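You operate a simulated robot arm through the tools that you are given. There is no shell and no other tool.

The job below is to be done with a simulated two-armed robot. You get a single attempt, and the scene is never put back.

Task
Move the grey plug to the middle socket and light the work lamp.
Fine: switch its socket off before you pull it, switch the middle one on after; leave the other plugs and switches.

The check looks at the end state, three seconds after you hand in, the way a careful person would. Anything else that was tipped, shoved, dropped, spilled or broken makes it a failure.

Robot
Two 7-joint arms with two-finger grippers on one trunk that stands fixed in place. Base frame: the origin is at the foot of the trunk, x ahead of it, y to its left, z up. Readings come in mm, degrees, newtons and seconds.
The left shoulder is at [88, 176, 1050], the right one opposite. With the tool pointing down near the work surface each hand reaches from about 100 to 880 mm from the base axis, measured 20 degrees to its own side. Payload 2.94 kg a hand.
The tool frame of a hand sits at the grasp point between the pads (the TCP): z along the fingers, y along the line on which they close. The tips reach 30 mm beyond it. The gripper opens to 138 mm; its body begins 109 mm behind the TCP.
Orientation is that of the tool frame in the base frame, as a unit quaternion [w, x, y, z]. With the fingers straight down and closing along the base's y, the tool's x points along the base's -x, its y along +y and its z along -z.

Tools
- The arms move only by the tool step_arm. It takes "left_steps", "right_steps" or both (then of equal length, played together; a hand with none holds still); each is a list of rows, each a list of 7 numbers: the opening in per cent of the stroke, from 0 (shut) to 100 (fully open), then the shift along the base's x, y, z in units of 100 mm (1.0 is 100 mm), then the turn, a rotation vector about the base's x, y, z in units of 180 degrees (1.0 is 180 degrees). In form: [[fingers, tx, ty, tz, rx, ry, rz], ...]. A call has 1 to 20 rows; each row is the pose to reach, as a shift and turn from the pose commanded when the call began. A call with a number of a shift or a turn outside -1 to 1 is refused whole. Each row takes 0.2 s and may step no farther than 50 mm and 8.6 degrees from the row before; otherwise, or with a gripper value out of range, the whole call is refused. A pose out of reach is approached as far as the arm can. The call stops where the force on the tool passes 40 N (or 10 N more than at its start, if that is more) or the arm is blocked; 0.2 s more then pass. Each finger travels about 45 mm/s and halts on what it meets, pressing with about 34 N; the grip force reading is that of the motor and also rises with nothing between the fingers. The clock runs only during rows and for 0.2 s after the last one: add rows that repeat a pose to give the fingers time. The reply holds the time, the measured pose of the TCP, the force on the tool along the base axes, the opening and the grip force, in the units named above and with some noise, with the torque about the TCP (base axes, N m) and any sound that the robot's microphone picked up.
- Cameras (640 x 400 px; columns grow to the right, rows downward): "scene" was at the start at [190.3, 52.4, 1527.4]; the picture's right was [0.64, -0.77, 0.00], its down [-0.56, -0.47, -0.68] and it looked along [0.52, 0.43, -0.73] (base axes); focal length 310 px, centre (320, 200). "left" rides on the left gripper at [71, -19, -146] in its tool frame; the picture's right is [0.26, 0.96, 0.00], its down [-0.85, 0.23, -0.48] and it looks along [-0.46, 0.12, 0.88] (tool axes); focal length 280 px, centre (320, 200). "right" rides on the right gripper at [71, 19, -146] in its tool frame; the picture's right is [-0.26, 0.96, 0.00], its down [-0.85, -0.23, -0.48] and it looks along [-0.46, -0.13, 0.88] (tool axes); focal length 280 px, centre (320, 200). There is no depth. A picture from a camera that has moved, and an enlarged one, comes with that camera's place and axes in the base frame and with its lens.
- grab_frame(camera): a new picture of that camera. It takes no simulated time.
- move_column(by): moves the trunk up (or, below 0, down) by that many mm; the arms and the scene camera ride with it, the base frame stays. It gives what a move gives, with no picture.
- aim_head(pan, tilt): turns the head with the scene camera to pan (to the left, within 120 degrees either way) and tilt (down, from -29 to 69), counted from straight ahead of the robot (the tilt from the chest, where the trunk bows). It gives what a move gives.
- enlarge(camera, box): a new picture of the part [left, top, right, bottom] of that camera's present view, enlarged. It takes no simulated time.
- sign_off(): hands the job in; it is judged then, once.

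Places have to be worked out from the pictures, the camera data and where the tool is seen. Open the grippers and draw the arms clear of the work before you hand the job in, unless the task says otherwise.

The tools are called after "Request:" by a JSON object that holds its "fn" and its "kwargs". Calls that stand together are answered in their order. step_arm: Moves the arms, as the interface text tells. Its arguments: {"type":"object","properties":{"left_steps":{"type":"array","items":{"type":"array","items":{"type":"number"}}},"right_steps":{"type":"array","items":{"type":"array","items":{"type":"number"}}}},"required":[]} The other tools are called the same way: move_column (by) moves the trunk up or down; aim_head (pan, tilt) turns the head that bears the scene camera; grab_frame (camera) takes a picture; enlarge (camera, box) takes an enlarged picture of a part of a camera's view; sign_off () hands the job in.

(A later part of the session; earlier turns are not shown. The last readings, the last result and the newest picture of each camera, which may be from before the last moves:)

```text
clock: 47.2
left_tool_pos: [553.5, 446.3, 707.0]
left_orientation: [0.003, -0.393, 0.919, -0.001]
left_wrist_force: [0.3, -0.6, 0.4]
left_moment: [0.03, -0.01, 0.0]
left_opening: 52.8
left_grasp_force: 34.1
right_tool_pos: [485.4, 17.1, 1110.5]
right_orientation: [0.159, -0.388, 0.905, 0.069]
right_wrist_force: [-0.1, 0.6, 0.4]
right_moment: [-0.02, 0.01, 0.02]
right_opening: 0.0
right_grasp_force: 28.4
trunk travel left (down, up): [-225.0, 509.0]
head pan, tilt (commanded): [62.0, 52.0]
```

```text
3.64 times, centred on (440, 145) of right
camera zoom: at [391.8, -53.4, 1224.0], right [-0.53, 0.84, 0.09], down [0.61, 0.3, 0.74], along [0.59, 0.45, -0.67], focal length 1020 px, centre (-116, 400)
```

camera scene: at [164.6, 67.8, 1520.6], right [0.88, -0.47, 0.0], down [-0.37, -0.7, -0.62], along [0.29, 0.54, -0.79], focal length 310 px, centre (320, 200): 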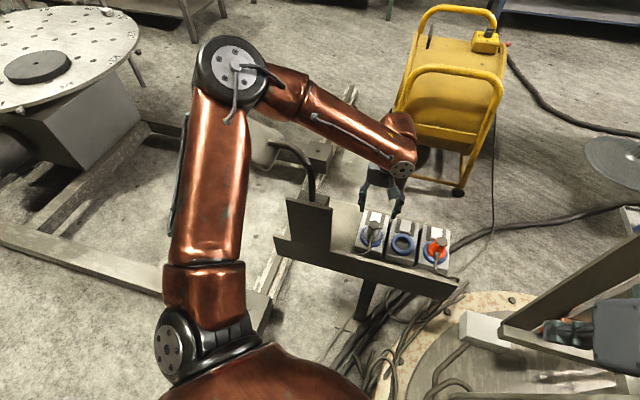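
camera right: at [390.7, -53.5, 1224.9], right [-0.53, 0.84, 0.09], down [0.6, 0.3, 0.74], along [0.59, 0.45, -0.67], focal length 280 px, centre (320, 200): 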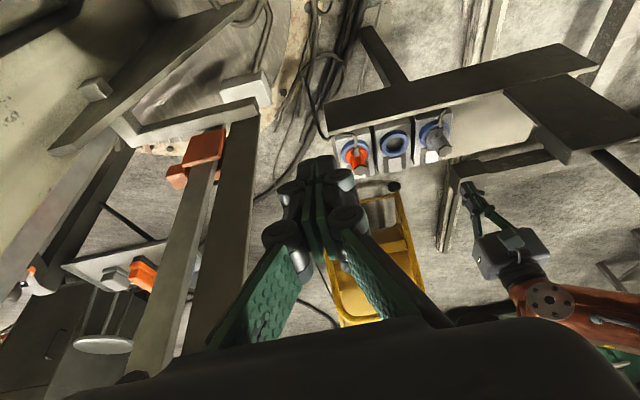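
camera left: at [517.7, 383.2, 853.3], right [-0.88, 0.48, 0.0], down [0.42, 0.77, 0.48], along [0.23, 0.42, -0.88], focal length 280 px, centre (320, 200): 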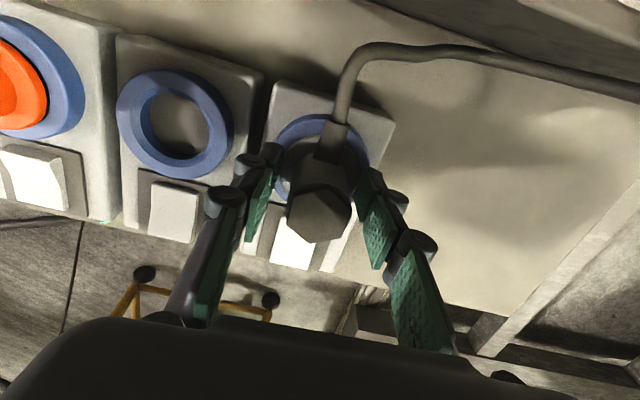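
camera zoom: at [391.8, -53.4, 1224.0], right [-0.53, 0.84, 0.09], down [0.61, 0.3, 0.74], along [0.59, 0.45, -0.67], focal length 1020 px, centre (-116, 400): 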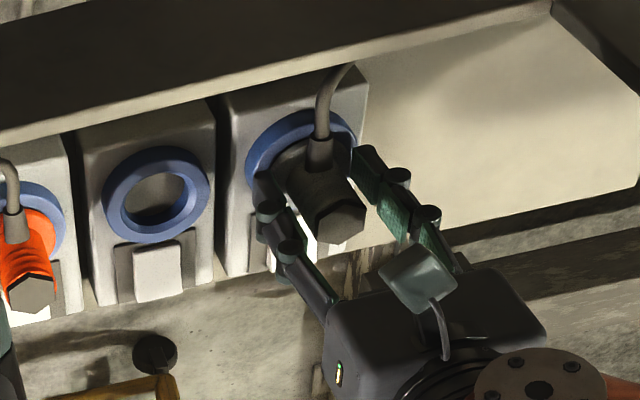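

The fingers stopped at 52.8 mm — the tips are on the plug's wider flange, not on the body. I open, raise 14 mm and close again on the narrower ribbed body.

Request:
{"fn": "step_arm", "kwargs": {"left_steps": [[50, 0, 0, 0, 0, 0, 0], [50, 0, 0, 0, 0, 0, 0], [50, 0, 0, 0.07, 0, 0, 0], [50, 0, 0, 0.14, 0, 0, 0], [30, 0, 0, 0.14, 0, 0, 0], [0, 0, 0, 0.14, 0, 0, 0], [0, 0, 0, 0.14, 0, 0, 0], [0, 0, 0, 0.14, 0, 0, 0], [0, 0, 0, 0.14, 0, 0, 0]]}}

Request:
{"fn": "grab_frame", "kwargs": {"camera": "left"}}

Request:
{"fn": "enlarge", "kwargs": {"camera": "right", "box": [360, 90, 520, 200]}}

```text
clock: 49.2
left_tool_pos: [553.1, 447.4, 721.2]
left_orientation: [0.003, -0.394, 0.919, -0.001]
left_wrist_force: [-0.1, 0.3, 0.4]
left_moment: [0.0, 0.03, 0.0]
left_opening: 33.7
left_grasp_force: 34.0
right_tool_pos: [485.2, 18.4, 1110.0]
right_orientation: [0.158, -0.388, 0.905, 0.069]
right_wrist_force: [0.3, -0.3, 0.4]
right_moment: [-0.01, 0.01, 0.0]
right_opening: 0.0
right_grasp_force: 28.7
trunk travel left (down, up): [-225.0, 509.0]
head pan, tilt (commanded): [62.0, 52.0]
```

```text
taken
camera left: at [517.9, 383.3, 867.1], right [-0.88, 0.48, 0.0], down [0.42, 0.77, 0.48], along [0.23, 0.42, -0.88], focal length 280 px, centre (320, 200)
```

left: 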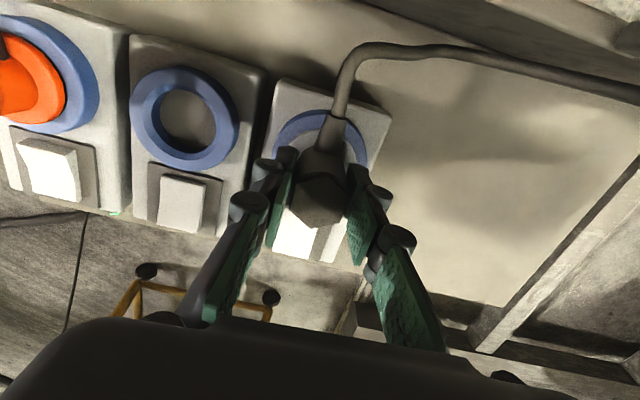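

```text
3.64 times, centred on (440, 145) of right
camera zoom: at [391.8, -53.4, 1224.0], right [-0.53, 0.84, 0.09], down [0.61, 0.3, 0.74], along [0.59, 0.45, -0.67], focal length 1020 px, centre (-116, 400)
```

zoom: 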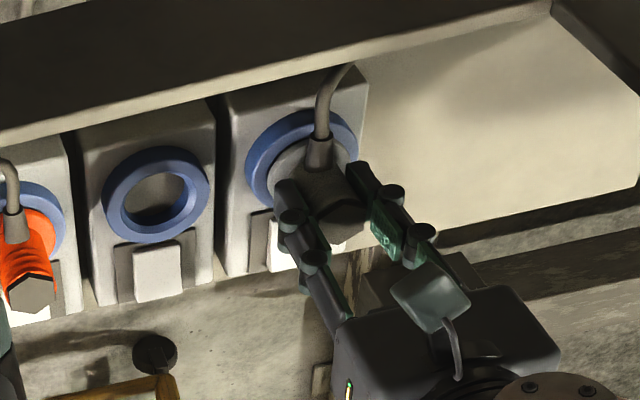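

Firm grip on the body now (33.7 mm, 34 N). I pull straight up slowly.

Request:
{"fn": "step_arm", "kwargs": {"left_steps": [[0, 0, 0, 0.03, 0, 0, 0], [0, 0, 0, 0.06, 0, 0, 0], [0, 0, 0, 0.1, 0, 0, 0], [0, 0, 0, 0.15, 0, 0, 0], [0, 0, 0, 0.2, 0, 0, 0], [0, 0, 0, 0.25, 0, 0, 0], [0, 0, 0, 0.3, 0, 0, 0], [0, 0, 0, 0.35, 0, 0, 0], [0, 0, 0, 0.4, 0, 0, 0], [0, 0, 0, 0.45, 0, 0, 0], [0, 0, 0, 0.5, 0, 0, 0], [0, 0, 0, 0.5, 0, 0, 0]]}}

Request:
{"fn": "grab_frame", "kwargs": {"camera": "left"}}

Request:
{"fn": "enlarge", "kwargs": {"camera": "right", "box": [340, 70, 520, 200]}}

Request:
{"fn": "enlarge", "kwargs": {"camera": "scene", "box": [320, 130, 460, 280]}}

```text
clock: 51.8
left_tool_pos: [553.1, 447.4, 772.1]
left_orientation: [0.002, -0.395, 0.919, 0.0]
left_wrist_force: [-0.7, 1.0, -2.3]
left_moment: [0.0, 0.02, -0.01]
left_opening: 33.8
left_grasp_force: 34.4
right_tool_pos: [485.8, 18.0, 1110.8]
right_orientation: [0.158, -0.388, 0.905, 0.069]
right_wrist_force: [-0.1, 0.7, -0.3]
right_moment: [-0.01, -0.03, 0.02]
right_opening: 0.0
right_grasp_force: 28.6
trunk travel left (down, up): [-225.0, 509.0]
head pan, tilt (commanded): [62.0, 52.0]
```

```text
taken
camera left: at [517.8, 383.0, 917.1], right [-0.88, 0.47, 0.0], down [0.42, 0.77, 0.48], along [0.23, 0.42, -0.88], focal length 280 px, centre (320, 200)
```

left: 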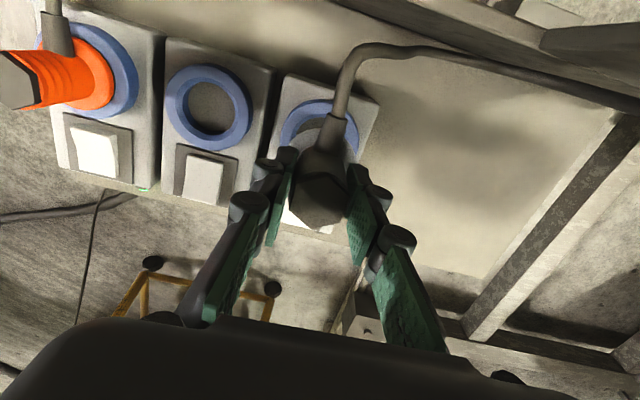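

```text
3.08 times, centred on (430, 135) of right
camera zoom: at [392.0, -53.2, 1223.9], right [-0.53, 0.84, 0.09], down [0.61, 0.3, 0.74], along [0.59, 0.45, -0.67], focal length 863 px, centre (-18, 400)
```

zoom: 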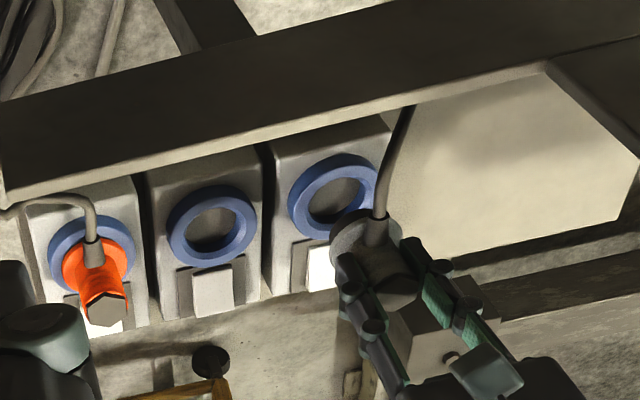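

```text
2.67 times, centred on (390, 205) of scene
camera zoom: at [164.4, 67.7, 1520.7], right [0.88, -0.47, 0.0], down [-0.37, -0.7, -0.62], along [0.29, 0.54, -0.79], focal length 827 px, centre (133, 187)
```

zoom: 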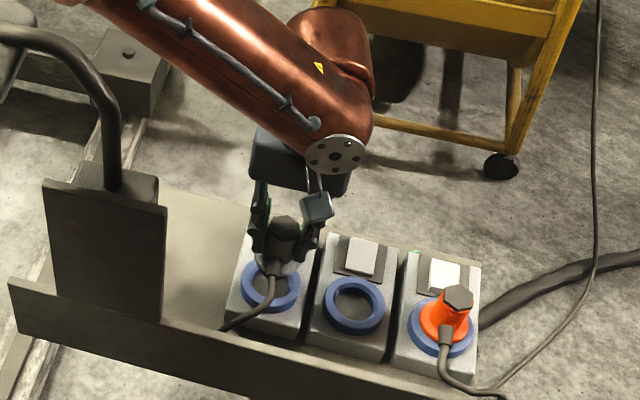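

The plug is out (the socket under it is empty). Before moving, I measure the middle socket's centre precisely from the left and right cameras.

Request:
{"fn": "enlarge", "kwargs": {"camera": "left", "box": [140, 50, 280, 160]}}

Request:
{"fn": "enlarge", "kwargs": {"camera": "right", "box": [370, 100, 460, 170]}}

```text
3.64 times, centred on (210, 105) of left
camera zoom: at [517.8, 383.0, 917.1], right [-0.88, 0.47, 0.0], down [0.42, 0.77, 0.48], along [0.23, 0.42, -0.88], focal length 1020 px, centre (720, 546)
```

zoom: 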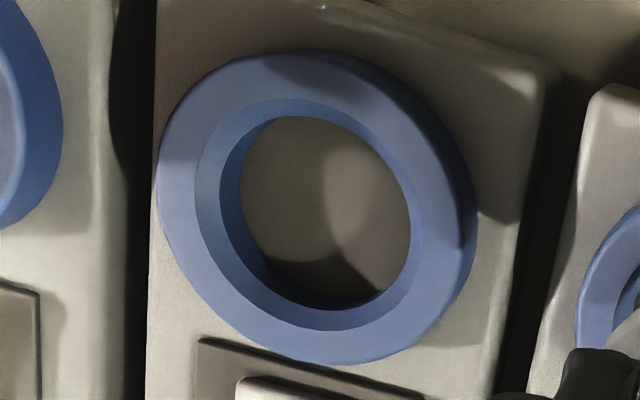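

```text
5.71 times, centred on (415, 135) of right
camera zoom: at [392.0, -53.2, 1223.9], right [-0.53, 0.84, 0.09], down [0.61, 0.3, 0.74], along [0.59, 0.45, -0.67], focal length 1602 px, centre (-223, 571)
```

zoom: 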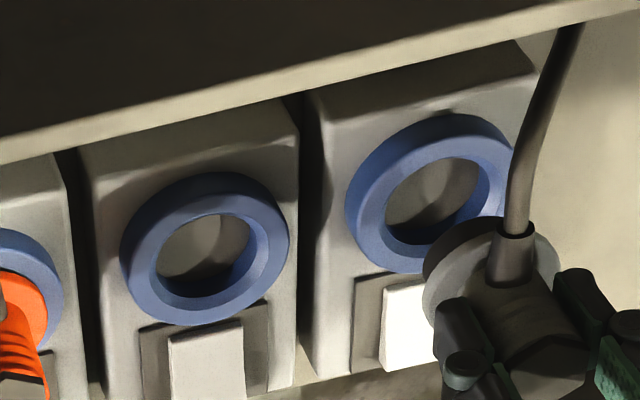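

I take a reference close-up of the plug over its old socket at this exact lift height; over the middle socket the picture should match it when aligned.

Request:
{"fn": "enlarge", "kwargs": {"camera": "left", "box": [250, 70, 410, 190]}}

Request:
{"fn": "enlarge", "kwargs": {"camera": "left", "box": [320, 20, 640, 220]}}

```text
3.33 times, centred on (330, 130) of left
camera zoom: at [517.8, 383.0, 917.1], right [-0.88, 0.47, 0.0], down [0.42, 0.77, 0.48], along [0.23, 0.42, -0.88], focal length 935 px, centre (287, 433)
```

zoom: 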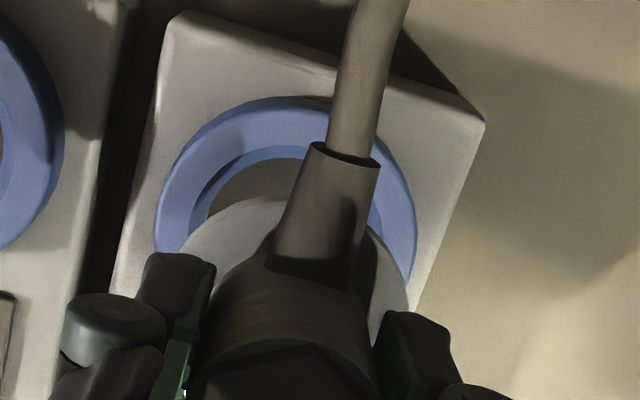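

```text
2.00 times, centred on (480, 120) of left
camera zoom: at [517.8, 383.0, 917.1], right [-0.88, 0.47, 0.0], down [0.42, 0.77, 0.48], along [0.23, 0.42, -0.88], focal length 561 px, centre (0, 360)
```

zoom: 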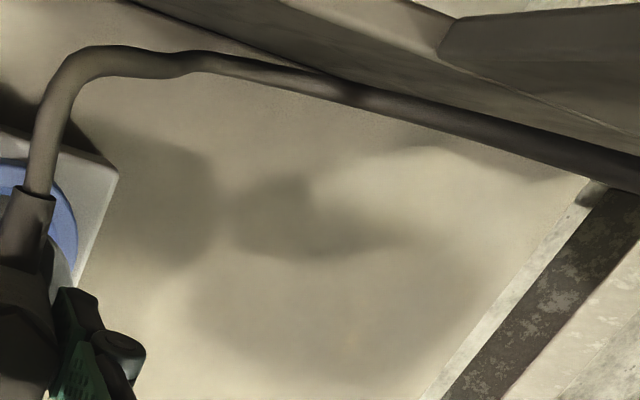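

Now I lift 20 mm more and carry the plug along the row by about 102 mm to the middle socket.

Request:
{"fn": "step_arm", "kwargs": {"left_steps": [[0, 0, 0, 0.1, 0, 0, 0], [0, 0, 0, 0.2, 0, 0, 0], [0, 0.15, -0.147, 0.2, 0, 0, 0], [0, 0.3, -0.293, 0.2, 0, 0, 0], [0, 0.45, -0.44, 0.2, 0, 0, 0], [0, 0.6, -0.586, 0.2, 0, 0, 0], [0, 0.728, -0.711, 0.2, 0, 0, 0], [0, 0.728, -0.711, 0.2, 0, 0, 0], [0, 0.728, -0.711, 0.2, 0, 0, 0]]}}

Request:
{"fn": "grab_frame", "kwargs": {"camera": "left"}}

Request:
{"fn": "enlarge", "kwargs": {"camera": "right", "box": [330, 70, 490, 190]}}

Request:
{"fn": "grab_frame", "kwargs": {"camera": "scene"}}

```text
clock: 53.8
left_tool_pos: [626.1, 375.0, 790.6]
left_orientation: [0.003, -0.393, 0.919, 0.0]
left_wrist_force: [0.6, -0.3, -1.2]
left_moment: [0.01, 0.01, -0.01]
left_opening: 34.0
left_grasp_force: 34.5
right_tool_pos: [485.0, 17.4, 1111.0]
right_orientation: [0.159, -0.388, 0.905, 0.069]
right_wrist_force: [0.2, -0.1, -0.5]
right_moment: [-0.03, 0.01, -0.02]
right_opening: 0.1
right_grasp_force: 28.3
trunk travel left (down, up): [-225.0, 509.0]
head pan, tilt (commanded): [62.0, 52.0]
```

```text
taken
camera left: at [590.6, 311.4, 937.0], right [-0.88, 0.48, 0.0], down [0.42, 0.77, 0.48], along [0.23, 0.42, -0.88], focal length 280 px, centre (320, 200)
```

left: 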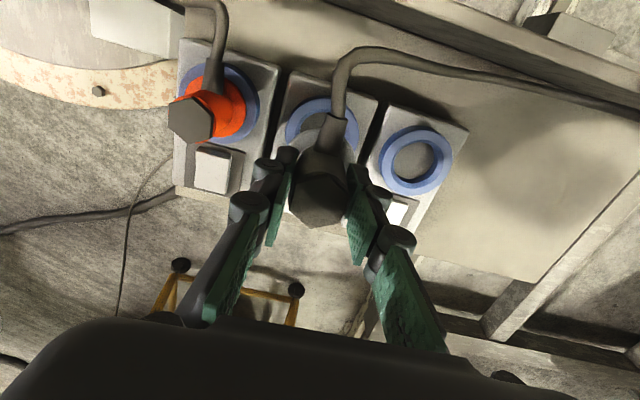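

```text
3.33 times, centred on (410, 130) of right
camera zoom: at [392.1, -53.3, 1223.9], right [-0.53, 0.84, 0.09], down [0.61, 0.3, 0.74], along [0.59, 0.45, -0.67], focal length 935 px, centre (20, 433)
```

zoom: 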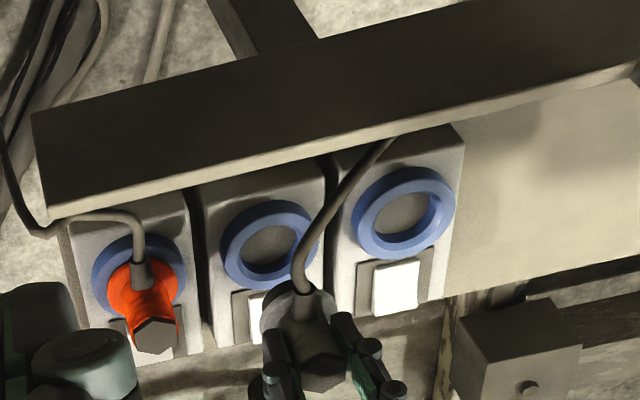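

```text
taken
camera scene: at [164.6, 67.6, 1520.7], right [0.88, -0.47, 0.0], down [-0.37, -0.7, -0.62], along [0.29, 0.54, -0.79], focal length 310 px, centre (320, 200)
```

scene: 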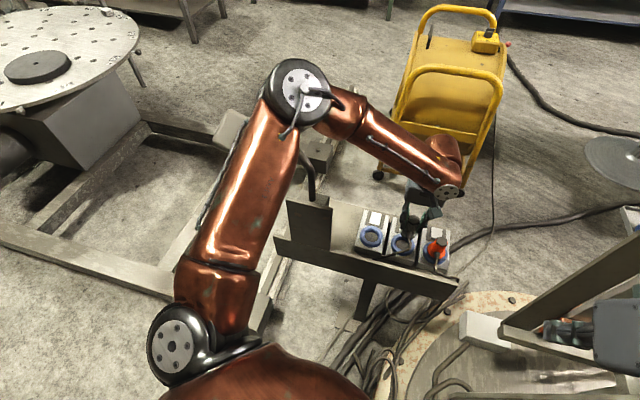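

The plug hangs over the middle socket. I lower back to the reference height (z≈772) and compare with the reference picture.

Request:
{"fn": "step_arm", "kwargs": {"left_steps": [[0, 0, 0, -0.1, 0, 0, 0], [0, 0, 0, -0.2, 0, 0, 0], [0, 0, 0, -0.2, 0, 0, 0], [0, 0, 0, -0.2, 0, 0, 0]]}}

Request:
{"fn": "enlarge", "kwargs": {"camera": "left", "box": [250, 70, 410, 190]}}

Request:
{"fn": "enlarge", "kwargs": {"camera": "right", "box": [330, 70, 490, 190]}}

```text
clock: 54.8
left_tool_pos: [626.3, 376.1, 772.0]
left_orientation: [0.002, -0.394, 0.919, 0.0]
left_wrist_force: [-0.2, 0.3, -0.8]
left_moment: [-0.01, -0.03, -0.02]
left_opening: 33.5
left_grasp_force: 33.5
right_tool_pos: [485.2, 18.8, 1111.4]
right_orientation: [0.159, -0.388, 0.905, 0.068]
right_wrist_force: [-0.3, 0.2, -0.8]
right_moment: [-0.04, -0.01, 0.01]
right_opening: 0.1
right_grasp_force: 28.6
trunk travel left (down, up): [-225.0, 509.0]
head pan, tilt (commanded): [62.0, 52.0]
```

```text
3.33 times, centred on (330, 130) of left
camera zoom: at [590.8, 312.3, 917.2], right [-0.88, 0.48, 0.0], down [0.42, 0.77, 0.48], along [0.23, 0.42, -0.88], focal length 935 px, centre (287, 433)
```

zoom: 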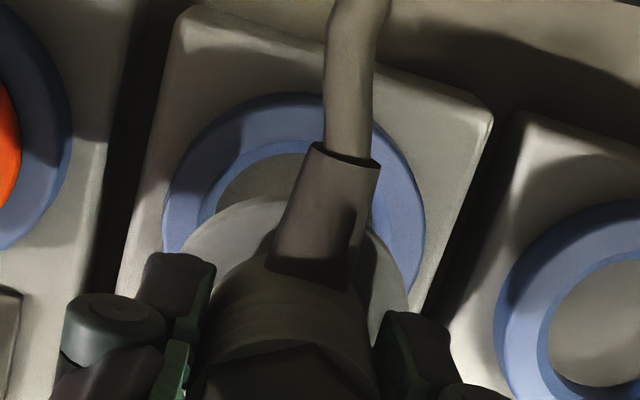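

```text
3.33 times, centred on (410, 130) of right
camera zoom: at [392.0, -53.2, 1224.0], right [-0.53, 0.84, 0.09], down [0.61, 0.3, 0.74], along [0.59, 0.45, -0.67], focal length 935 px, centre (20, 433)
```

zoom: 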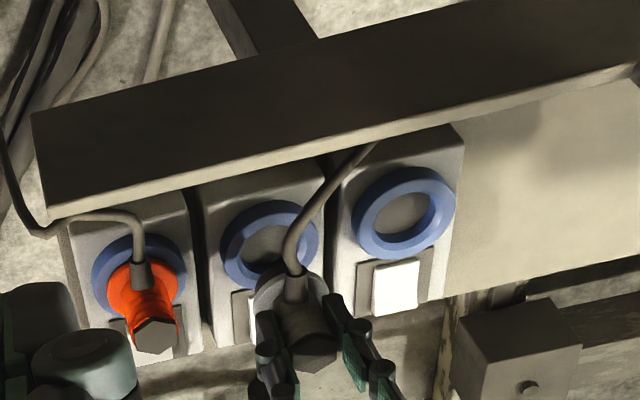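

Compared with the reference, the socket appears shifted ~9 px right and ~4 px up, i.e. I'm about 2.5 mm too far along +x (spacing is exactly 100 mm at 45°). I correct by (−2.4, +0.3) mm and recheck.

Request:
{"fn": "step_arm", "kwargs": {"left_steps": [[0, -0.012, 0.001, 0, 0, 0, 0], [0, -0.024, 0.003, 0, 0, 0, 0], [0, -0.024, 0.003, 0, 0, 0, 0], [0, -0.024, 0.003, 0, 0, 0, 0]]}}

Request:
{"fn": "enlarge", "kwargs": {"camera": "left", "box": [250, 70, 410, 190]}}

```text
clock: 55.8
left_tool_pos: [623.6, 376.3, 772.4]
left_orientation: [0.001, -0.394, 0.919, -0.001]
left_wrist_force: [0.1, 0.2, -1.5]
left_moment: [-0.01, 0.0, 0.03]
left_opening: 33.9
left_grasp_force: 33.9
right_tool_pos: [484.0, 17.4, 1110.7]
right_orientation: [0.158, -0.388, 0.905, 0.069]
right_wrist_force: [0.2, -0.2, -0.7]
right_moment: [0.02, 0.0, 0.01]
right_opening: 0.0
right_grasp_force: 27.8
trunk travel left (down, up): [-225.0, 509.0]
head pan, tilt (commanded): [62.0, 52.0]
```

```text
3.33 times, centred on (330, 130) of left
camera zoom: at [588.4, 312.2, 917.2], right [-0.88, 0.48, 0.0], down [0.42, 0.77, 0.48], along [0.23, 0.42, -0.88], focal length 935 px, centre (287, 433)
```

zoom: 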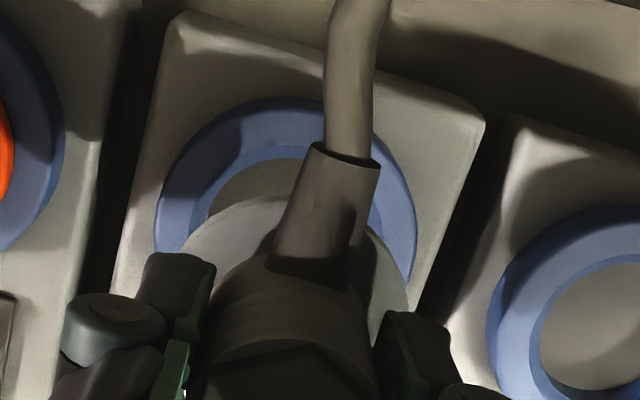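

The picture now matches the reference exactly. I lower the plug into the middle socket in small steps.

Request:
{"fn": "step_arm", "kwargs": {"left_steps": [[0, 0, 0, -0.06, 0, 0, 0], [0, 0, 0, -0.12, 0, 0, 0], [0, 0, 0, -0.18, 0, 0, 0], [0, 0, 0, -0.23, 0, 0, 0], [0, 0, 0, -0.28, 0, 0, 0], [0, 0, 0, -0.32, 0, 0, 0], [0, 0, 0, -0.36, 0, 0, 0], [0, 0, 0, -0.4, 0, 0, 0], [0, 0, 0, -0.43, 0, 0, 0], [0, 0, 0, -0.46, 0, 0, 0], [0, 0, 0, -0.48, 0, 0, 0], [0, 0, 0, -0.5, 0, 0, 0], [0, 0, 0, -0.5, 0, 0, 0]]}}

Request:
{"fn": "grab_frame", "kwargs": {"camera": "left"}}

Request:
{"fn": "enlarge", "kwargs": {"camera": "right", "box": [330, 70, 490, 190]}}

Request:
{"fn": "enlarge", "kwargs": {"camera": "scene", "box": [340, 170, 460, 280]}}

```text
clock: 58.6
left_tool_pos: [621.2, 377.5, 722.4]
left_orientation: [0.002, -0.394, 0.919, -0.001]
left_wrist_force: [0.3, 0.3, -1.2]
left_moment: [0.03, 0.0, 0.03]
left_opening: 33.8
left_grasp_force: 34.4
right_tool_pos: [485.4, 18.1, 1111.1]
right_orientation: [0.159, -0.388, 0.905, 0.068]
right_wrist_force: [-0.3, 0.0, 0.5]
right_moment: [0.0, -0.02, -0.02]
right_opening: 0.3
right_grasp_force: 28.2
trunk travel left (down, up): [-225.0, 509.0]
head pan, tilt (commanded): [62.0, 52.0]
```

```text
taken
camera left: at [586.1, 312.3, 868.5], right [-0.88, 0.48, 0.0], down [0.42, 0.77, 0.48], along [0.23, 0.42, -0.88], focal length 280 px, centre (320, 200)
```

left: 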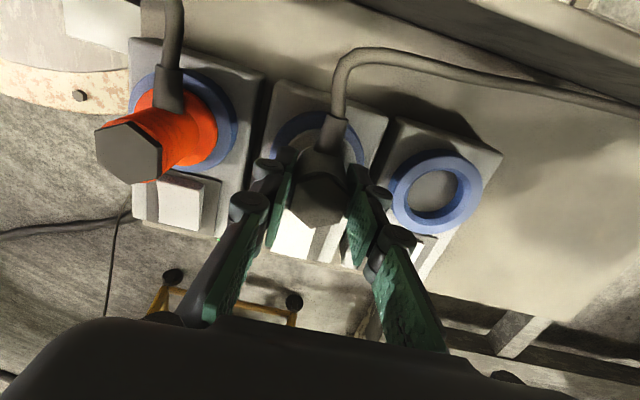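

```text
3.33 times, centred on (410, 130) of right
camera zoom: at [392.0, -53.3, 1224.0], right [-0.53, 0.84, 0.09], down [0.61, 0.3, 0.74], along [0.59, 0.45, -0.67], focal length 935 px, centre (20, 433)
```

zoom: 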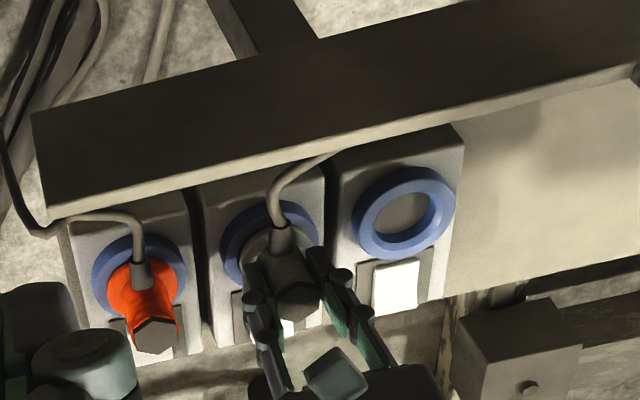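

```text
3.64 times, centred on (400, 225) of scene
camera zoom: at [164.4, 67.6, 1520.7], right [0.88, -0.47, 0.0], down [-0.37, -0.7, -0.62], along [0.29, 0.54, -0.79], focal length 1128 px, centre (29, 109)
```

zoom: 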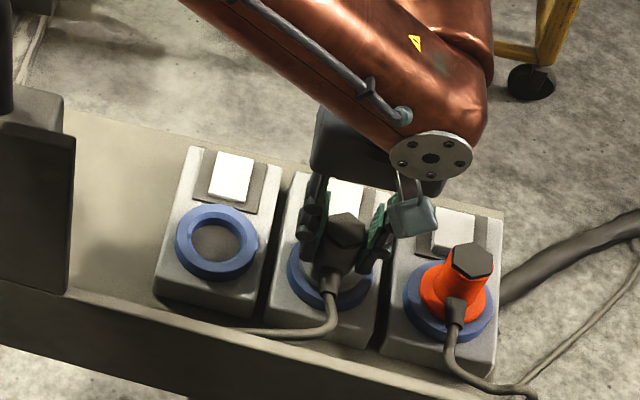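

The hand is at z 722 with almost no force; the x reading drifted by about 2 mm. I hold still for a moment and enlarge the view to check how the plug sits.

Request:
{"fn": "step_arm", "kwargs": {"left_steps": [[0, 0, 0, 0, 0, 0, 0], [0, 0, 0, 0, 0, 0, 0], [0, 0, 0, 0, 0, 0, 0]]}}

Request:
{"fn": "enlarge", "kwargs": {"camera": "left", "box": [250, 60, 410, 180]}}

Request:
{"fn": "enlarge", "kwargs": {"camera": "right", "box": [380, 110, 440, 170]}}

```text
clock: 59.4
left_tool_pos: [621.1, 376.5, 722.5]
left_orientation: [0.002, -0.395, 0.919, 0.0]
left_wrist_force: [-0.2, -0.6, -1.9]
left_moment: [-0.06, -0.02, -0.04]
left_opening: 33.9
left_grasp_force: 34.1
right_tool_pos: [484.9, 17.6, 1110.7]
right_orientation: [0.159, -0.388, 0.905, 0.069]
right_wrist_force: [-0.2, -0.2, -0.4]
right_moment: [0.0, 0.01, 0.02]
right_opening: 0.0
right_grasp_force: 28.5
trunk travel left (down, up): [-225.0, 509.0]
head pan, tilt (commanded): [62.0, 52.0]
```

```text
3.33 times, centred on (330, 120) of left
camera zoom: at [586.2, 312.3, 868.6], right [-0.88, 0.48, -0.01], down [0.42, 0.77, 0.48], along [0.23, 0.42, -0.88], focal length 935 px, centre (287, 467)
```

zoom: 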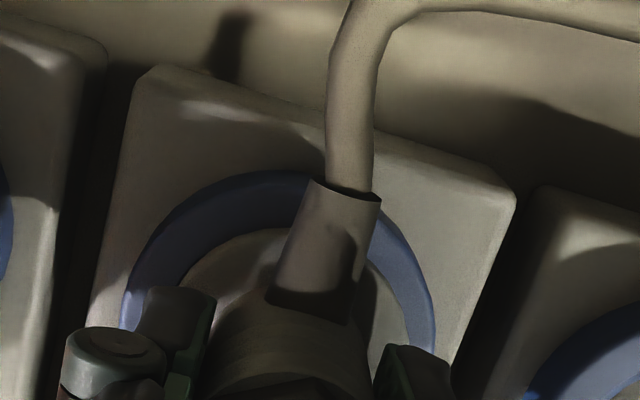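

```text
6.67 times, centred on (410, 140) of right
camera zoom: at [392.0, -53.3, 1224.0], right [-0.53, 0.84, 0.09], down [0.61, 0.3, 0.74], along [0.59, 0.45, -0.67], focal length 1869 px, centre (-280, 600)
```

zoom: 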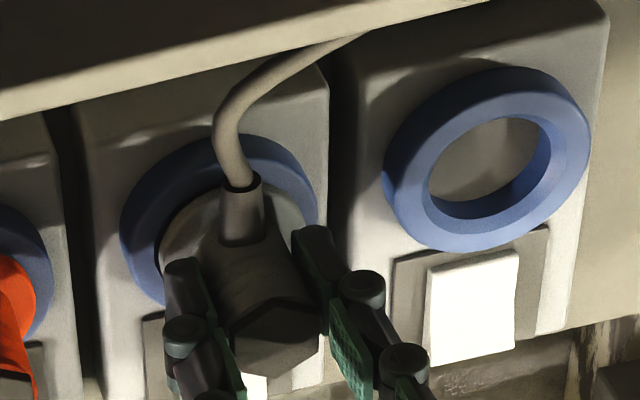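

The true hand position has shifted −2.3 mm in x and sits 1.5 mm higher than when seated at the old socket, though forces are tiny. I raise 15 mm to see whether it springs back to alignment.

Request:
{"fn": "step_arm", "kwargs": {"left_steps": [[0, 0, 0, 0.05, 0, 0, 0], [0, 0, 0, 0.1, 0, 0, 0], [0, 0, 0, 0.15, 0, 0, 0], [0, 0, 0, 0.15, 0, 0, 0]]}}

Request:
{"fn": "enlarge", "kwargs": {"camera": "left", "box": [250, 60, 410, 180]}}

Request:
{"fn": "enlarge", "kwargs": {"camera": "right", "box": [380, 110, 440, 170]}}

```text
clock: 60.4
left_tool_pos: [623.1, 375.2, 736.3]
left_orientation: [0.003, -0.394, 0.919, -0.001]
left_wrist_force: [0.2, 0.6, -1.5]
left_moment: [0.0, 0.01, 0.0]
left_opening: 33.8
left_grasp_force: 33.6
right_tool_pos: [485.0, 17.5, 1111.5]
right_orientation: [0.159, -0.389, 0.905, 0.069]
right_wrist_force: [-0.2, 0.1, -0.1]
right_moment: [0.0, 0.04, 0.02]
right_opening: 0.0
right_grasp_force: 28.5
trunk travel left (down, up): [-225.0, 509.0]
head pan, tilt (commanded): [62.0, 52.0]
```

```text
3.33 times, centred on (330, 120) of left
camera zoom: at [588.5, 311.8, 882.0], right [-0.88, 0.48, 0.0], down [0.42, 0.77, 0.48], along [0.23, 0.42, -0.88], focal length 935 px, centre (287, 467)
```

zoom: 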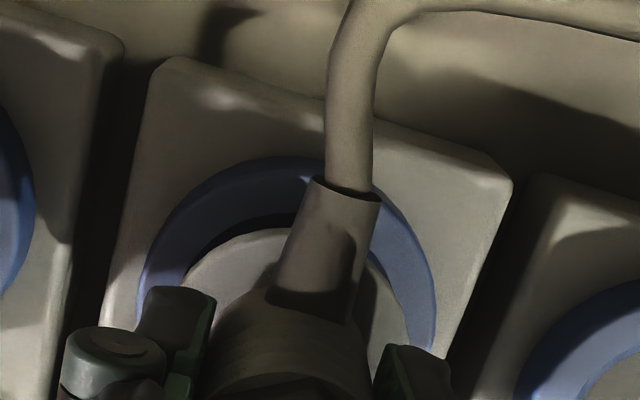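

```text
6.67 times, centred on (410, 140) of right
camera zoom: at [392.0, -53.2, 1223.9], right [-0.53, 0.84, 0.09], down [0.61, 0.3, 0.74], along [0.59, 0.45, -0.67], focal length 1869 px, centre (-280, 600)
```

zoom: 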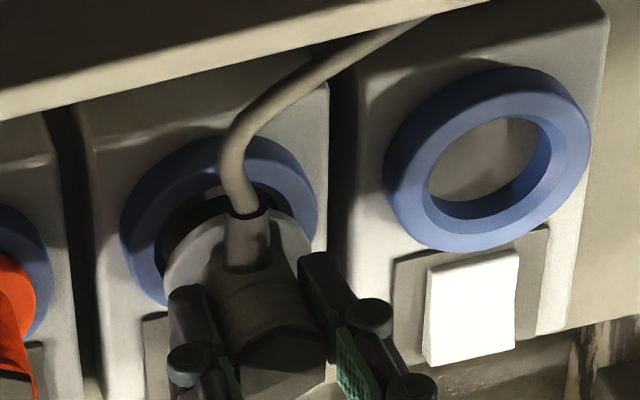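

It springs back to (623.6,376.4) when raised, so something nudges it sideways near the bottom. I lower in 5 mm increments and read the true camera pose at each.

Request:
{"fn": "step_arm", "kwargs": {"left_steps": [[0, 0, 0, -0.05, 0, 0, 0], [0, 0, 0, -0.05, 0, 0, 0]]}}

Request:
{"fn": "enlarge", "kwargs": {"camera": "left", "box": [250, 60, 410, 180]}}

Request:
{"fn": "step_arm", "kwargs": {"left_steps": [[0, 0, 0, -0.05, 0, 0, 0], [0, 0, 0, -0.05, 0, 0, 0]]}}

Request:
{"fn": "enlarge", "kwargs": {"camera": "left", "box": [250, 60, 410, 180]}}

```text
clock: 61.0
left_tool_pos: [624.1, 376.0, 731.6]
left_orientation: [0.002, -0.394, 0.919, -0.002]
left_wrist_force: [0.8, 0.2, -0.5]
left_moment: [-0.01, 0.0, 0.03]
left_opening: 33.8
left_grasp_force: 34.1
right_tool_pos: [484.6, 18.3, 1110.4]
right_orientation: [0.159, -0.388, 0.905, 0.069]
right_wrist_force: [-0.5, 0.0, -0.3]
right_moment: [0.04, 0.0, 0.02]
right_opening: 0.1
right_grasp_force: 28.9
trunk travel left (down, up): [-225.0, 509.0]
head pan, tilt (commanded): [62.0, 52.0]
```

```text
3.33 times, centred on (330, 120) of left
camera zoom: at [588.3, 312.0, 877.1], right [-0.88, 0.47, 0.0], down [0.42, 0.77, 0.48], along [0.23, 0.42, -0.88], focal length 935 px, centre (287, 467)
```

zoom: 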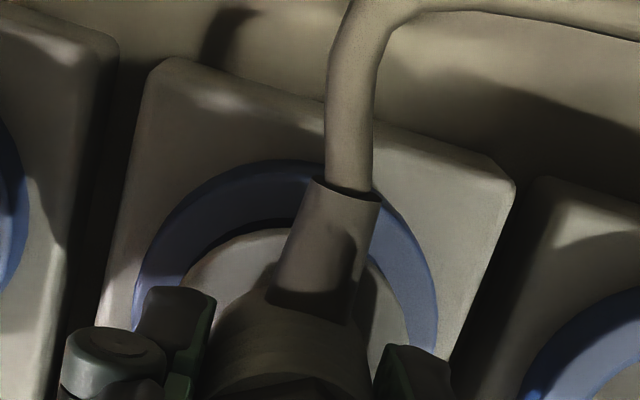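

```text
clock: 61.6
left_tool_pos: [623.4, 375.6, 726.8]
left_orientation: [0.003, -0.394, 0.919, 0.0]
left_wrist_force: [-0.8, 0.2, -0.5]
left_moment: [0.01, -0.02, 0.01]
left_opening: 34.0
left_grasp_force: 34.2
right_tool_pos: [485.7, 17.9, 1110.2]
right_orientation: [0.159, -0.388, 0.905, 0.069]
right_wrist_force: [-0.1, 0.1, 0.1]
right_moment: [0.02, -0.02, -0.04]
right_opening: 0.0
right_grasp_force: 28.6
trunk travel left (down, up): [-225.0, 509.0]
head pan, tilt (commanded): [62.0, 52.0]
```

```text
3.33 times, centred on (330, 120) of left
camera zoom: at [588.4, 312.0, 872.5], right [-0.88, 0.48, 0.0], down [0.42, 0.77, 0.48], along [0.23, 0.42, -0.88], focal length 935 px, centre (287, 467)
```

zoom: 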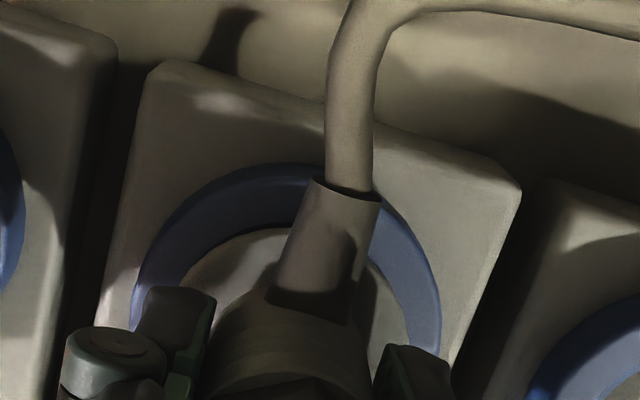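

Down to z 726 it stays aligned; the last 5 mm fails in the same way as the earlier reach limits (pulled toward −x, +z). So the trunk must come down a bit more: I lift the plug 100 mm clear, raise the right hand too, and lower the trunk 60 mm.

Request:
{"fn": "step_arm", "kwargs": {"left_steps": [[0, 0, 0, 0.1, 0, 0, 0], [0, 0, 0, 0.25, 0, 0, 0], [0, 0, 0, 0.4, 0, 0, 0], [0, 0, 0, 0.6, 0, 0, 0], [0, 0, 0, 0.8, 0, 0, 0], [0, 0, 0, 1.0, 0, 0, 0], [0, 0, 0, 1.0, 0, 0, 0]], "right_steps": [[0, 0, 0, 0.1, 0, 0, 0], [0, 0, 0, 0.25, 0, 0, 0], [0, 0, 0, 0.4, 0, 0, 0], [0, 0, 0, 0.6, 0, 0, 0], [0, 0, 0, 0.8, 0, 0, 0], [0, 0, 0, 1.0, 0, 0, 0], [0, 0, 0, 1.0, 0, 0, 0]]}}

Request:
{"fn": "move_column", "kwargs": {"by": -60}}

Request:
{"fn": "grab_frame", "kwargs": {"camera": "scene"}}

Request:
{"fn": "grab_frame", "kwargs": {"camera": "left"}}

Request:
{"fn": "grab_frame", "kwargs": {"camera": "right"}}

```text
clock: 63.2
left_tool_pos: [623.6, 376.4, 825.9]
left_orientation: [0.001, -0.394, 0.919, -0.001]
left_wrist_force: [0.5, -0.3, -2.3]
left_moment: [-0.01, 0.04, 0.0]
left_opening: 34.2
left_grasp_force: 34.6
right_tool_pos: [485.3, 16.7, 1211.2]
right_orientation: [0.159, -0.388, 0.905, 0.07]
right_wrist_force: [-0.5, -0.7, -0.1]
right_moment: [0.0, -0.01, 0.0]
right_opening: 0.0
right_grasp_force: 28.4
trunk travel left (down, up): [-225.0, 509.0]
head pan, tilt (commanded): [62.0, 52.0]
```

```text
clock: 64.2
left_tool_pos: [623.7, 376.5, 767.0]
left_orientation: [0.003, -0.394, 0.919, 0.0]
left_wrist_force: [-0.9, -0.6, -0.7]
left_moment: [0.01, -0.06, 0.01]
left_opening: 33.9
left_grasp_force: 33.8
right_tool_pos: [483.7, 18.0, 1152.5]
right_orientation: [0.161, -0.389, 0.905, 0.07]
right_wrist_force: [-0.7, 0.1, 0.2]
right_moment: [0.02, -0.03, -0.04]
right_opening: 0.0
right_grasp_force: 28.7
trunk travel left (down, up): [-165.0, 569.0]
head pan, tilt (commanded): [62.0, 52.0]
```

```text
taken
camera scene: at [215.0, 67.5, 1456.0], right [0.88, -0.47, 0.0], down [-0.37, -0.7, -0.62], along [0.29, 0.54, -0.79], focal length 310 px, centre (320, 200)
```

scene: 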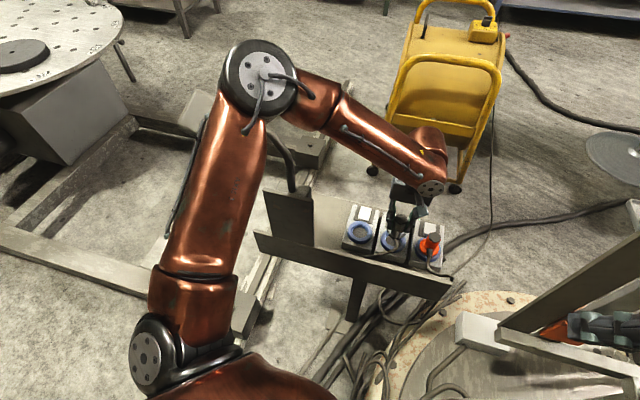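

```text
taken
camera left: at [587.5, 312.1, 913.5], right [-0.88, 0.48, -0.01], down [0.41, 0.77, 0.48], along [0.23, 0.42, -0.88], focal length 280 px, centre (320, 200)
```

left: 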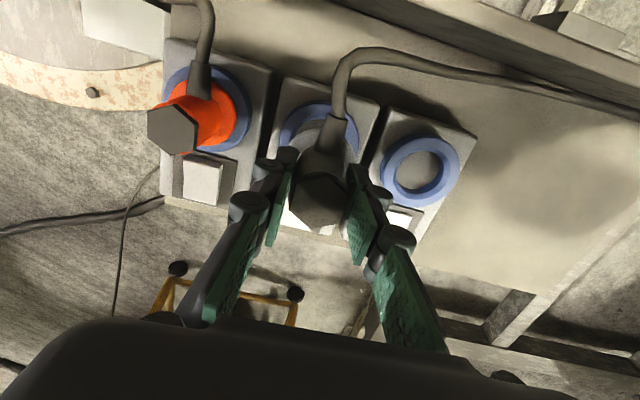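

```text
taken
camera right: at [390.3, -53.4, 1265.0], right [-0.53, 0.84, 0.09], down [0.6, 0.3, 0.74], along [0.59, 0.45, -0.67], focal length 280 px, centre (320, 200)
```

right: 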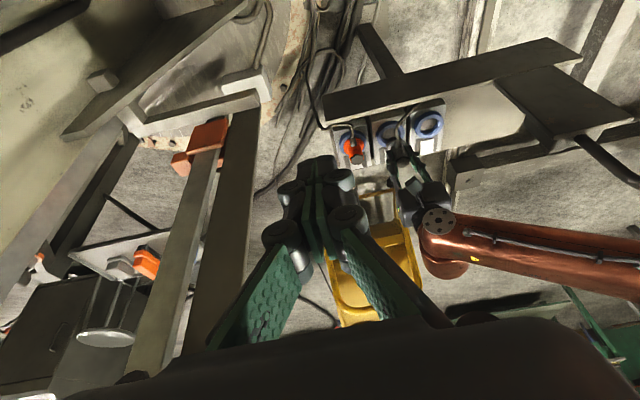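

Forearm remains well clear of the lamp. I go to the reference height again (z≈772) and compare alignment.

Request:
{"fn": "step_arm", "kwargs": {"left_steps": [[0, 0, 0, 0.05, 0, 0, 0], [0, 0, 0, 0.05, 0, 0, 0], [0, 0, 0, 0.05, 0, 0, 0]]}}

Request:
{"fn": "enlarge", "kwargs": {"camera": "left", "box": [250, 70, 410, 190]}}

```text
clock: 65.0
left_tool_pos: [624.2, 376.1, 771.1]
left_orientation: [0.003, -0.394, 0.919, -0.001]
left_wrist_force: [0.4, 1.2, -2.2]
left_moment: [0.02, -0.02, 0.0]
left_opening: 34.0
left_grasp_force: 33.9
right_tool_pos: [485.8, 20.0, 1151.3]
right_orientation: [0.159, -0.388, 0.905, 0.069]
right_wrist_force: [1.2, 0.6, -0.4]
right_moment: [0.02, 0.0, -0.02]
right_opening: 0.0
right_grasp_force: 28.1
trunk travel left (down, up): [-165.0, 569.0]
head pan, tilt (commanded): [62.0, 52.0]
```

```text
3.33 times, centred on (330, 130) of left
camera zoom: at [588.0, 312.3, 917.1], right [-0.88, 0.48, 0.0], down [0.42, 0.77, 0.48], along [0.23, 0.42, -0.88], focal length 935 px, centre (287, 433)
```

zoom: 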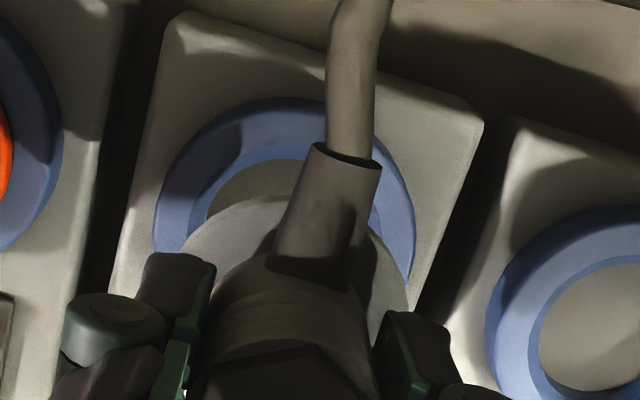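

Alignment matches. I lower the plug in again, all the way to the seated height.

Request:
{"fn": "step_arm", "kwargs": {"left_steps": [[0, 0.002, 0, -0.06, 0, 0, 0], [0, 0.003, 0, -0.12, 0, 0, 0], [0, 0.003, 0, -0.18, 0, 0, 0], [0, 0.003, 0, -0.23, 0, 0, 0], [0, 0.003, 0, -0.28, 0, 0, 0], [0, 0.003, 0, -0.32, 0, 0, 0], [0, 0.003, 0, -0.36, 0, 0, 0], [0, 0.003, 0, -0.4, 0, 0, 0], [0, 0.003, 0, -0.43, 0, 0, 0], [0, 0.003, 0, -0.46, 0, 0, 0], [0, 0.003, 0, -0.48, 0, 0, 0], [0, 0.003, 0, -0.5, 0, 0, 0], [0, 0.003, 0, -0.5, 0, 0, 0]]}}

Request:
{"fn": "enlarge", "kwargs": {"camera": "left", "box": [250, 60, 410, 180]}}

Request:
{"fn": "enlarge", "kwargs": {"camera": "right", "box": [370, 90, 460, 180]}}

```text
clock: 67.8
left_tool_pos: [624.9, 376.5, 721.7]
left_orientation: [0.003, -0.395, 0.919, -0.001]
left_wrist_force: [0.2, 0.4, -1.5]
left_moment: [0.01, -0.01, 0.0]
left_opening: 34.0
left_grasp_force: 34.2
right_tool_pos: [485.6, 18.6, 1150.2]
right_orientation: [0.158, -0.388, 0.905, 0.069]
right_wrist_force: [-0.5, 0.1, -0.1]
right_moment: [-0.01, -0.01, 0.03]
right_opening: 0.0
right_grasp_force: 28.8
trunk travel left (down, up): [-165.0, 569.0]
head pan, tilt (commanded): [62.0, 52.0]
```

```text
3.33 times, centred on (330, 120) of left
camera zoom: at [588.5, 312.0, 867.5], right [-0.88, 0.48, 0.0], down [0.42, 0.77, 0.48], along [0.23, 0.42, -0.88], focal length 935 px, centre (287, 467)
```

zoom: 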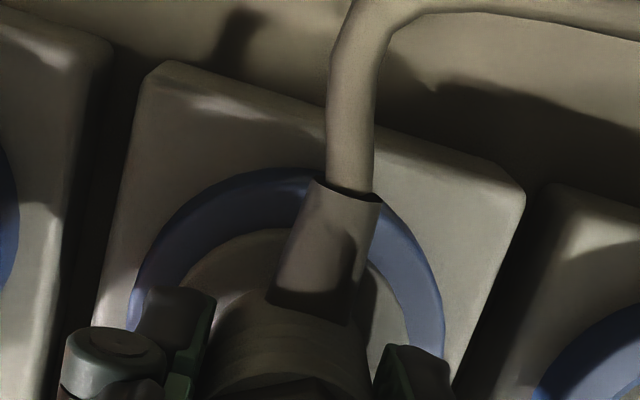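

```text
4.44 times, centred on (415, 135) of right
camera zoom: at [392.1, -53.2, 1264.0], right [-0.53, 0.84, 0.09], down [0.61, 0.3, 0.74], along [0.59, 0.45, -0.67], focal length 1246 px, centre (-102, 489)
```

zoom: 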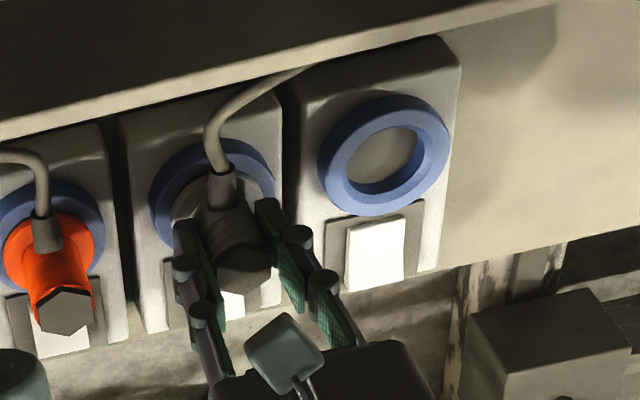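

The hand is now at the seated pose (cam z 867.5 vs 867.1 in the reference). I press 2 mm further to be sure that the plug is home.

Request:
{"fn": "step_arm", "kwargs": {"left_steps": [[0, 0, 0, -0.007, 0, 0, 0], [0, 0, 0, -0.014, 0, 0, 0], [0, 0, 0, -0.02, 0, 0, 0]]}}

Request:
{"fn": "enlarge", "kwargs": {"camera": "left", "box": [250, 60, 410, 180]}}

```text
clock: 68.6
left_tool_pos: [623.6, 376.1, 720.8]
left_orientation: [0.004, -0.394, 0.919, 0.0]
left_wrist_force: [-4.2, 1.3, 11.8]
left_moment: [0.02, 0.3, 0.01]
left_opening: 33.8
left_grasp_force: 34.1
right_tool_pos: [483.7, 17.2, 1151.4]
right_orientation: [0.159, -0.388, 0.905, 0.069]
right_wrist_force: [-0.4, 0.0, -0.6]
right_moment: [0.0, 0.01, 0.0]
right_opening: 0.0
right_grasp_force: 28.3
trunk travel left (down, up): [-165.0, 569.0]
head pan, tilt (commanded): [62.0, 52.0]
```

```text
3.33 times, centred on (330, 120) of left
camera zoom: at [588.0, 311.9, 867.1], right [-0.88, 0.48, -0.01], down [0.41, 0.77, 0.48], along [0.23, 0.42, -0.88], focal length 935 px, centre (287, 467)
```

zoom: 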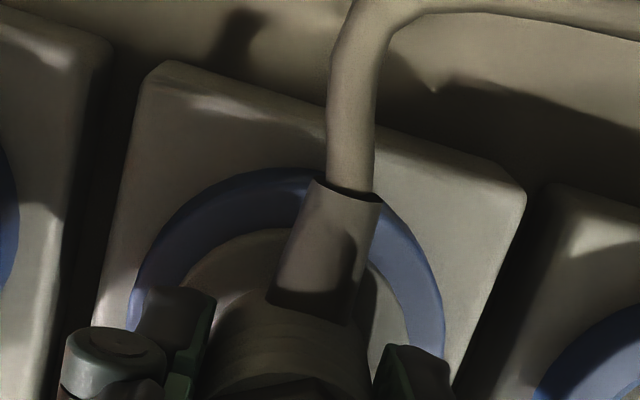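

It bottoms out at exactly the reference height with 12 N — the plug is home. I relax the push and open the fingers, then rise straight up.

Request:
{"fn": "step_arm", "kwargs": {"left_steps": [[0, 0, 0, 0.015, 0, 0, 0], [30, 0, 0, 0.015, 0, 0, 0], [45, 0, 0, 0.015, 0, 0, 0], [55, 0, 0, 0.015, 0, 0, 0], [55, 0, 0, 0.015, 0, 0, 0], [55, 0, 0, 0.015, 0, 0, 0]]}}

Request:
{"fn": "step_arm", "kwargs": {"left_steps": [[55, 0, 0, 0.1, 0, 0, 0], [55, 0, 0, 0.3, 0, 0, 0], [55, 0, 0, 0.6, 0, 0, 0], [55, 0, 0, 0.9, 0, 0, 0], [55, 0, 0, 1.0, 0, 0, 0]]}}

Request:
{"fn": "grab_frame", "kwargs": {"camera": "left"}}

Request:
{"fn": "enlarge", "kwargs": {"camera": "right", "box": [370, 90, 460, 180]}}

Request:
{"fn": "enlarge", "kwargs": {"camera": "scene", "box": [320, 190, 460, 290]}}

```text
clock: 70.0
left_tool_pos: [623.2, 375.7, 720.3]
left_orientation: [0.002, -0.393, 0.919, -0.001]
left_wrist_force: [0.5, 0.5, -0.2]
left_moment: [0.0, 0.01, 0.02]
left_opening: 76.0
left_grasp_force: 0.0
right_tool_pos: [485.0, 18.2, 1150.8]
right_orientation: [0.159, -0.388, 0.905, 0.07]
right_wrist_force: [0.5, 0.3, 0.7]
right_moment: [-0.02, -0.01, 0.01]
right_opening: 0.0
right_grasp_force: 28.4
trunk travel left (down, up): [-165.0, 569.0]
head pan, tilt (commanded): [62.0, 52.0]
```

```text
clock: 71.2
left_tool_pos: [624.8, 376.3, 821.9]
left_orientation: [0.002, -0.394, 0.919, 0.0]
left_wrist_force: [-0.1, -0.2, -0.1]
left_moment: [0.03, -0.02, -0.03]
left_opening: 75.8
left_grasp_force: 0.1
right_tool_pos: [485.2, 17.9, 1151.5]
right_orientation: [0.158, -0.388, 0.905, 0.069]
right_wrist_force: [0.5, 0.7, -0.4]
right_moment: [-0.02, 0.01, 0.0]
right_opening: 0.1
right_grasp_force: 28.8
trunk travel left (down, up): [-165.0, 569.0]
head pan, tilt (commanded): [62.0, 52.0]
```

```text
taken
camera left: at [589.1, 312.2, 967.4], right [-0.88, 0.48, 0.0], down [0.42, 0.77, 0.48], along [0.23, 0.42, -0.88], focal length 280 px, centre (320, 200)
```

left: 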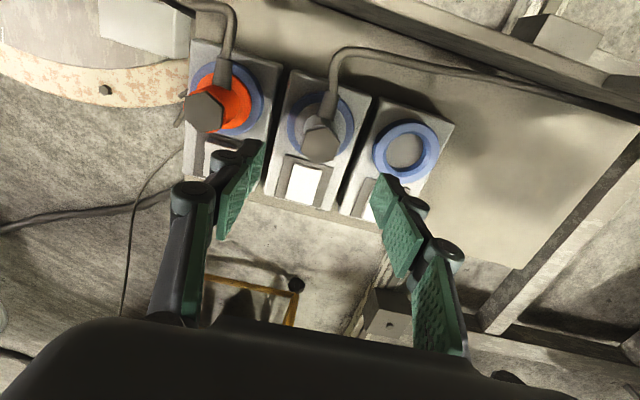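

```text
4.44 times, centred on (415, 135) of right
camera zoom: at [392.0, -53.3, 1263.9], right [-0.53, 0.84, 0.09], down [0.61, 0.3, 0.74], along [0.59, 0.45, -0.67], focal length 1246 px, centre (-102, 489)
```

zoom: 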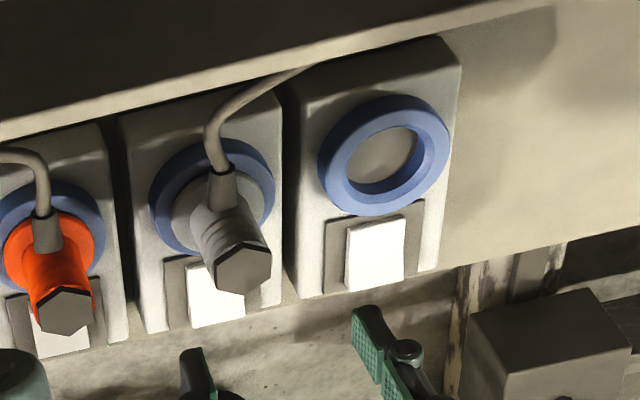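

```text
4.00 times, centred on (390, 240) of scene
camera zoom: at [216.5, 67.6, 1455.5], right [0.88, -0.47, 0.0], down [-0.37, -0.7, -0.62], along [0.29, 0.54, -0.79], focal length 1241 px, centre (40, 40)
```

zoom: 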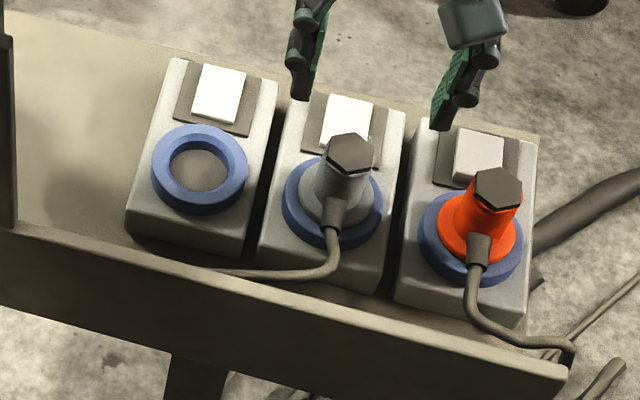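

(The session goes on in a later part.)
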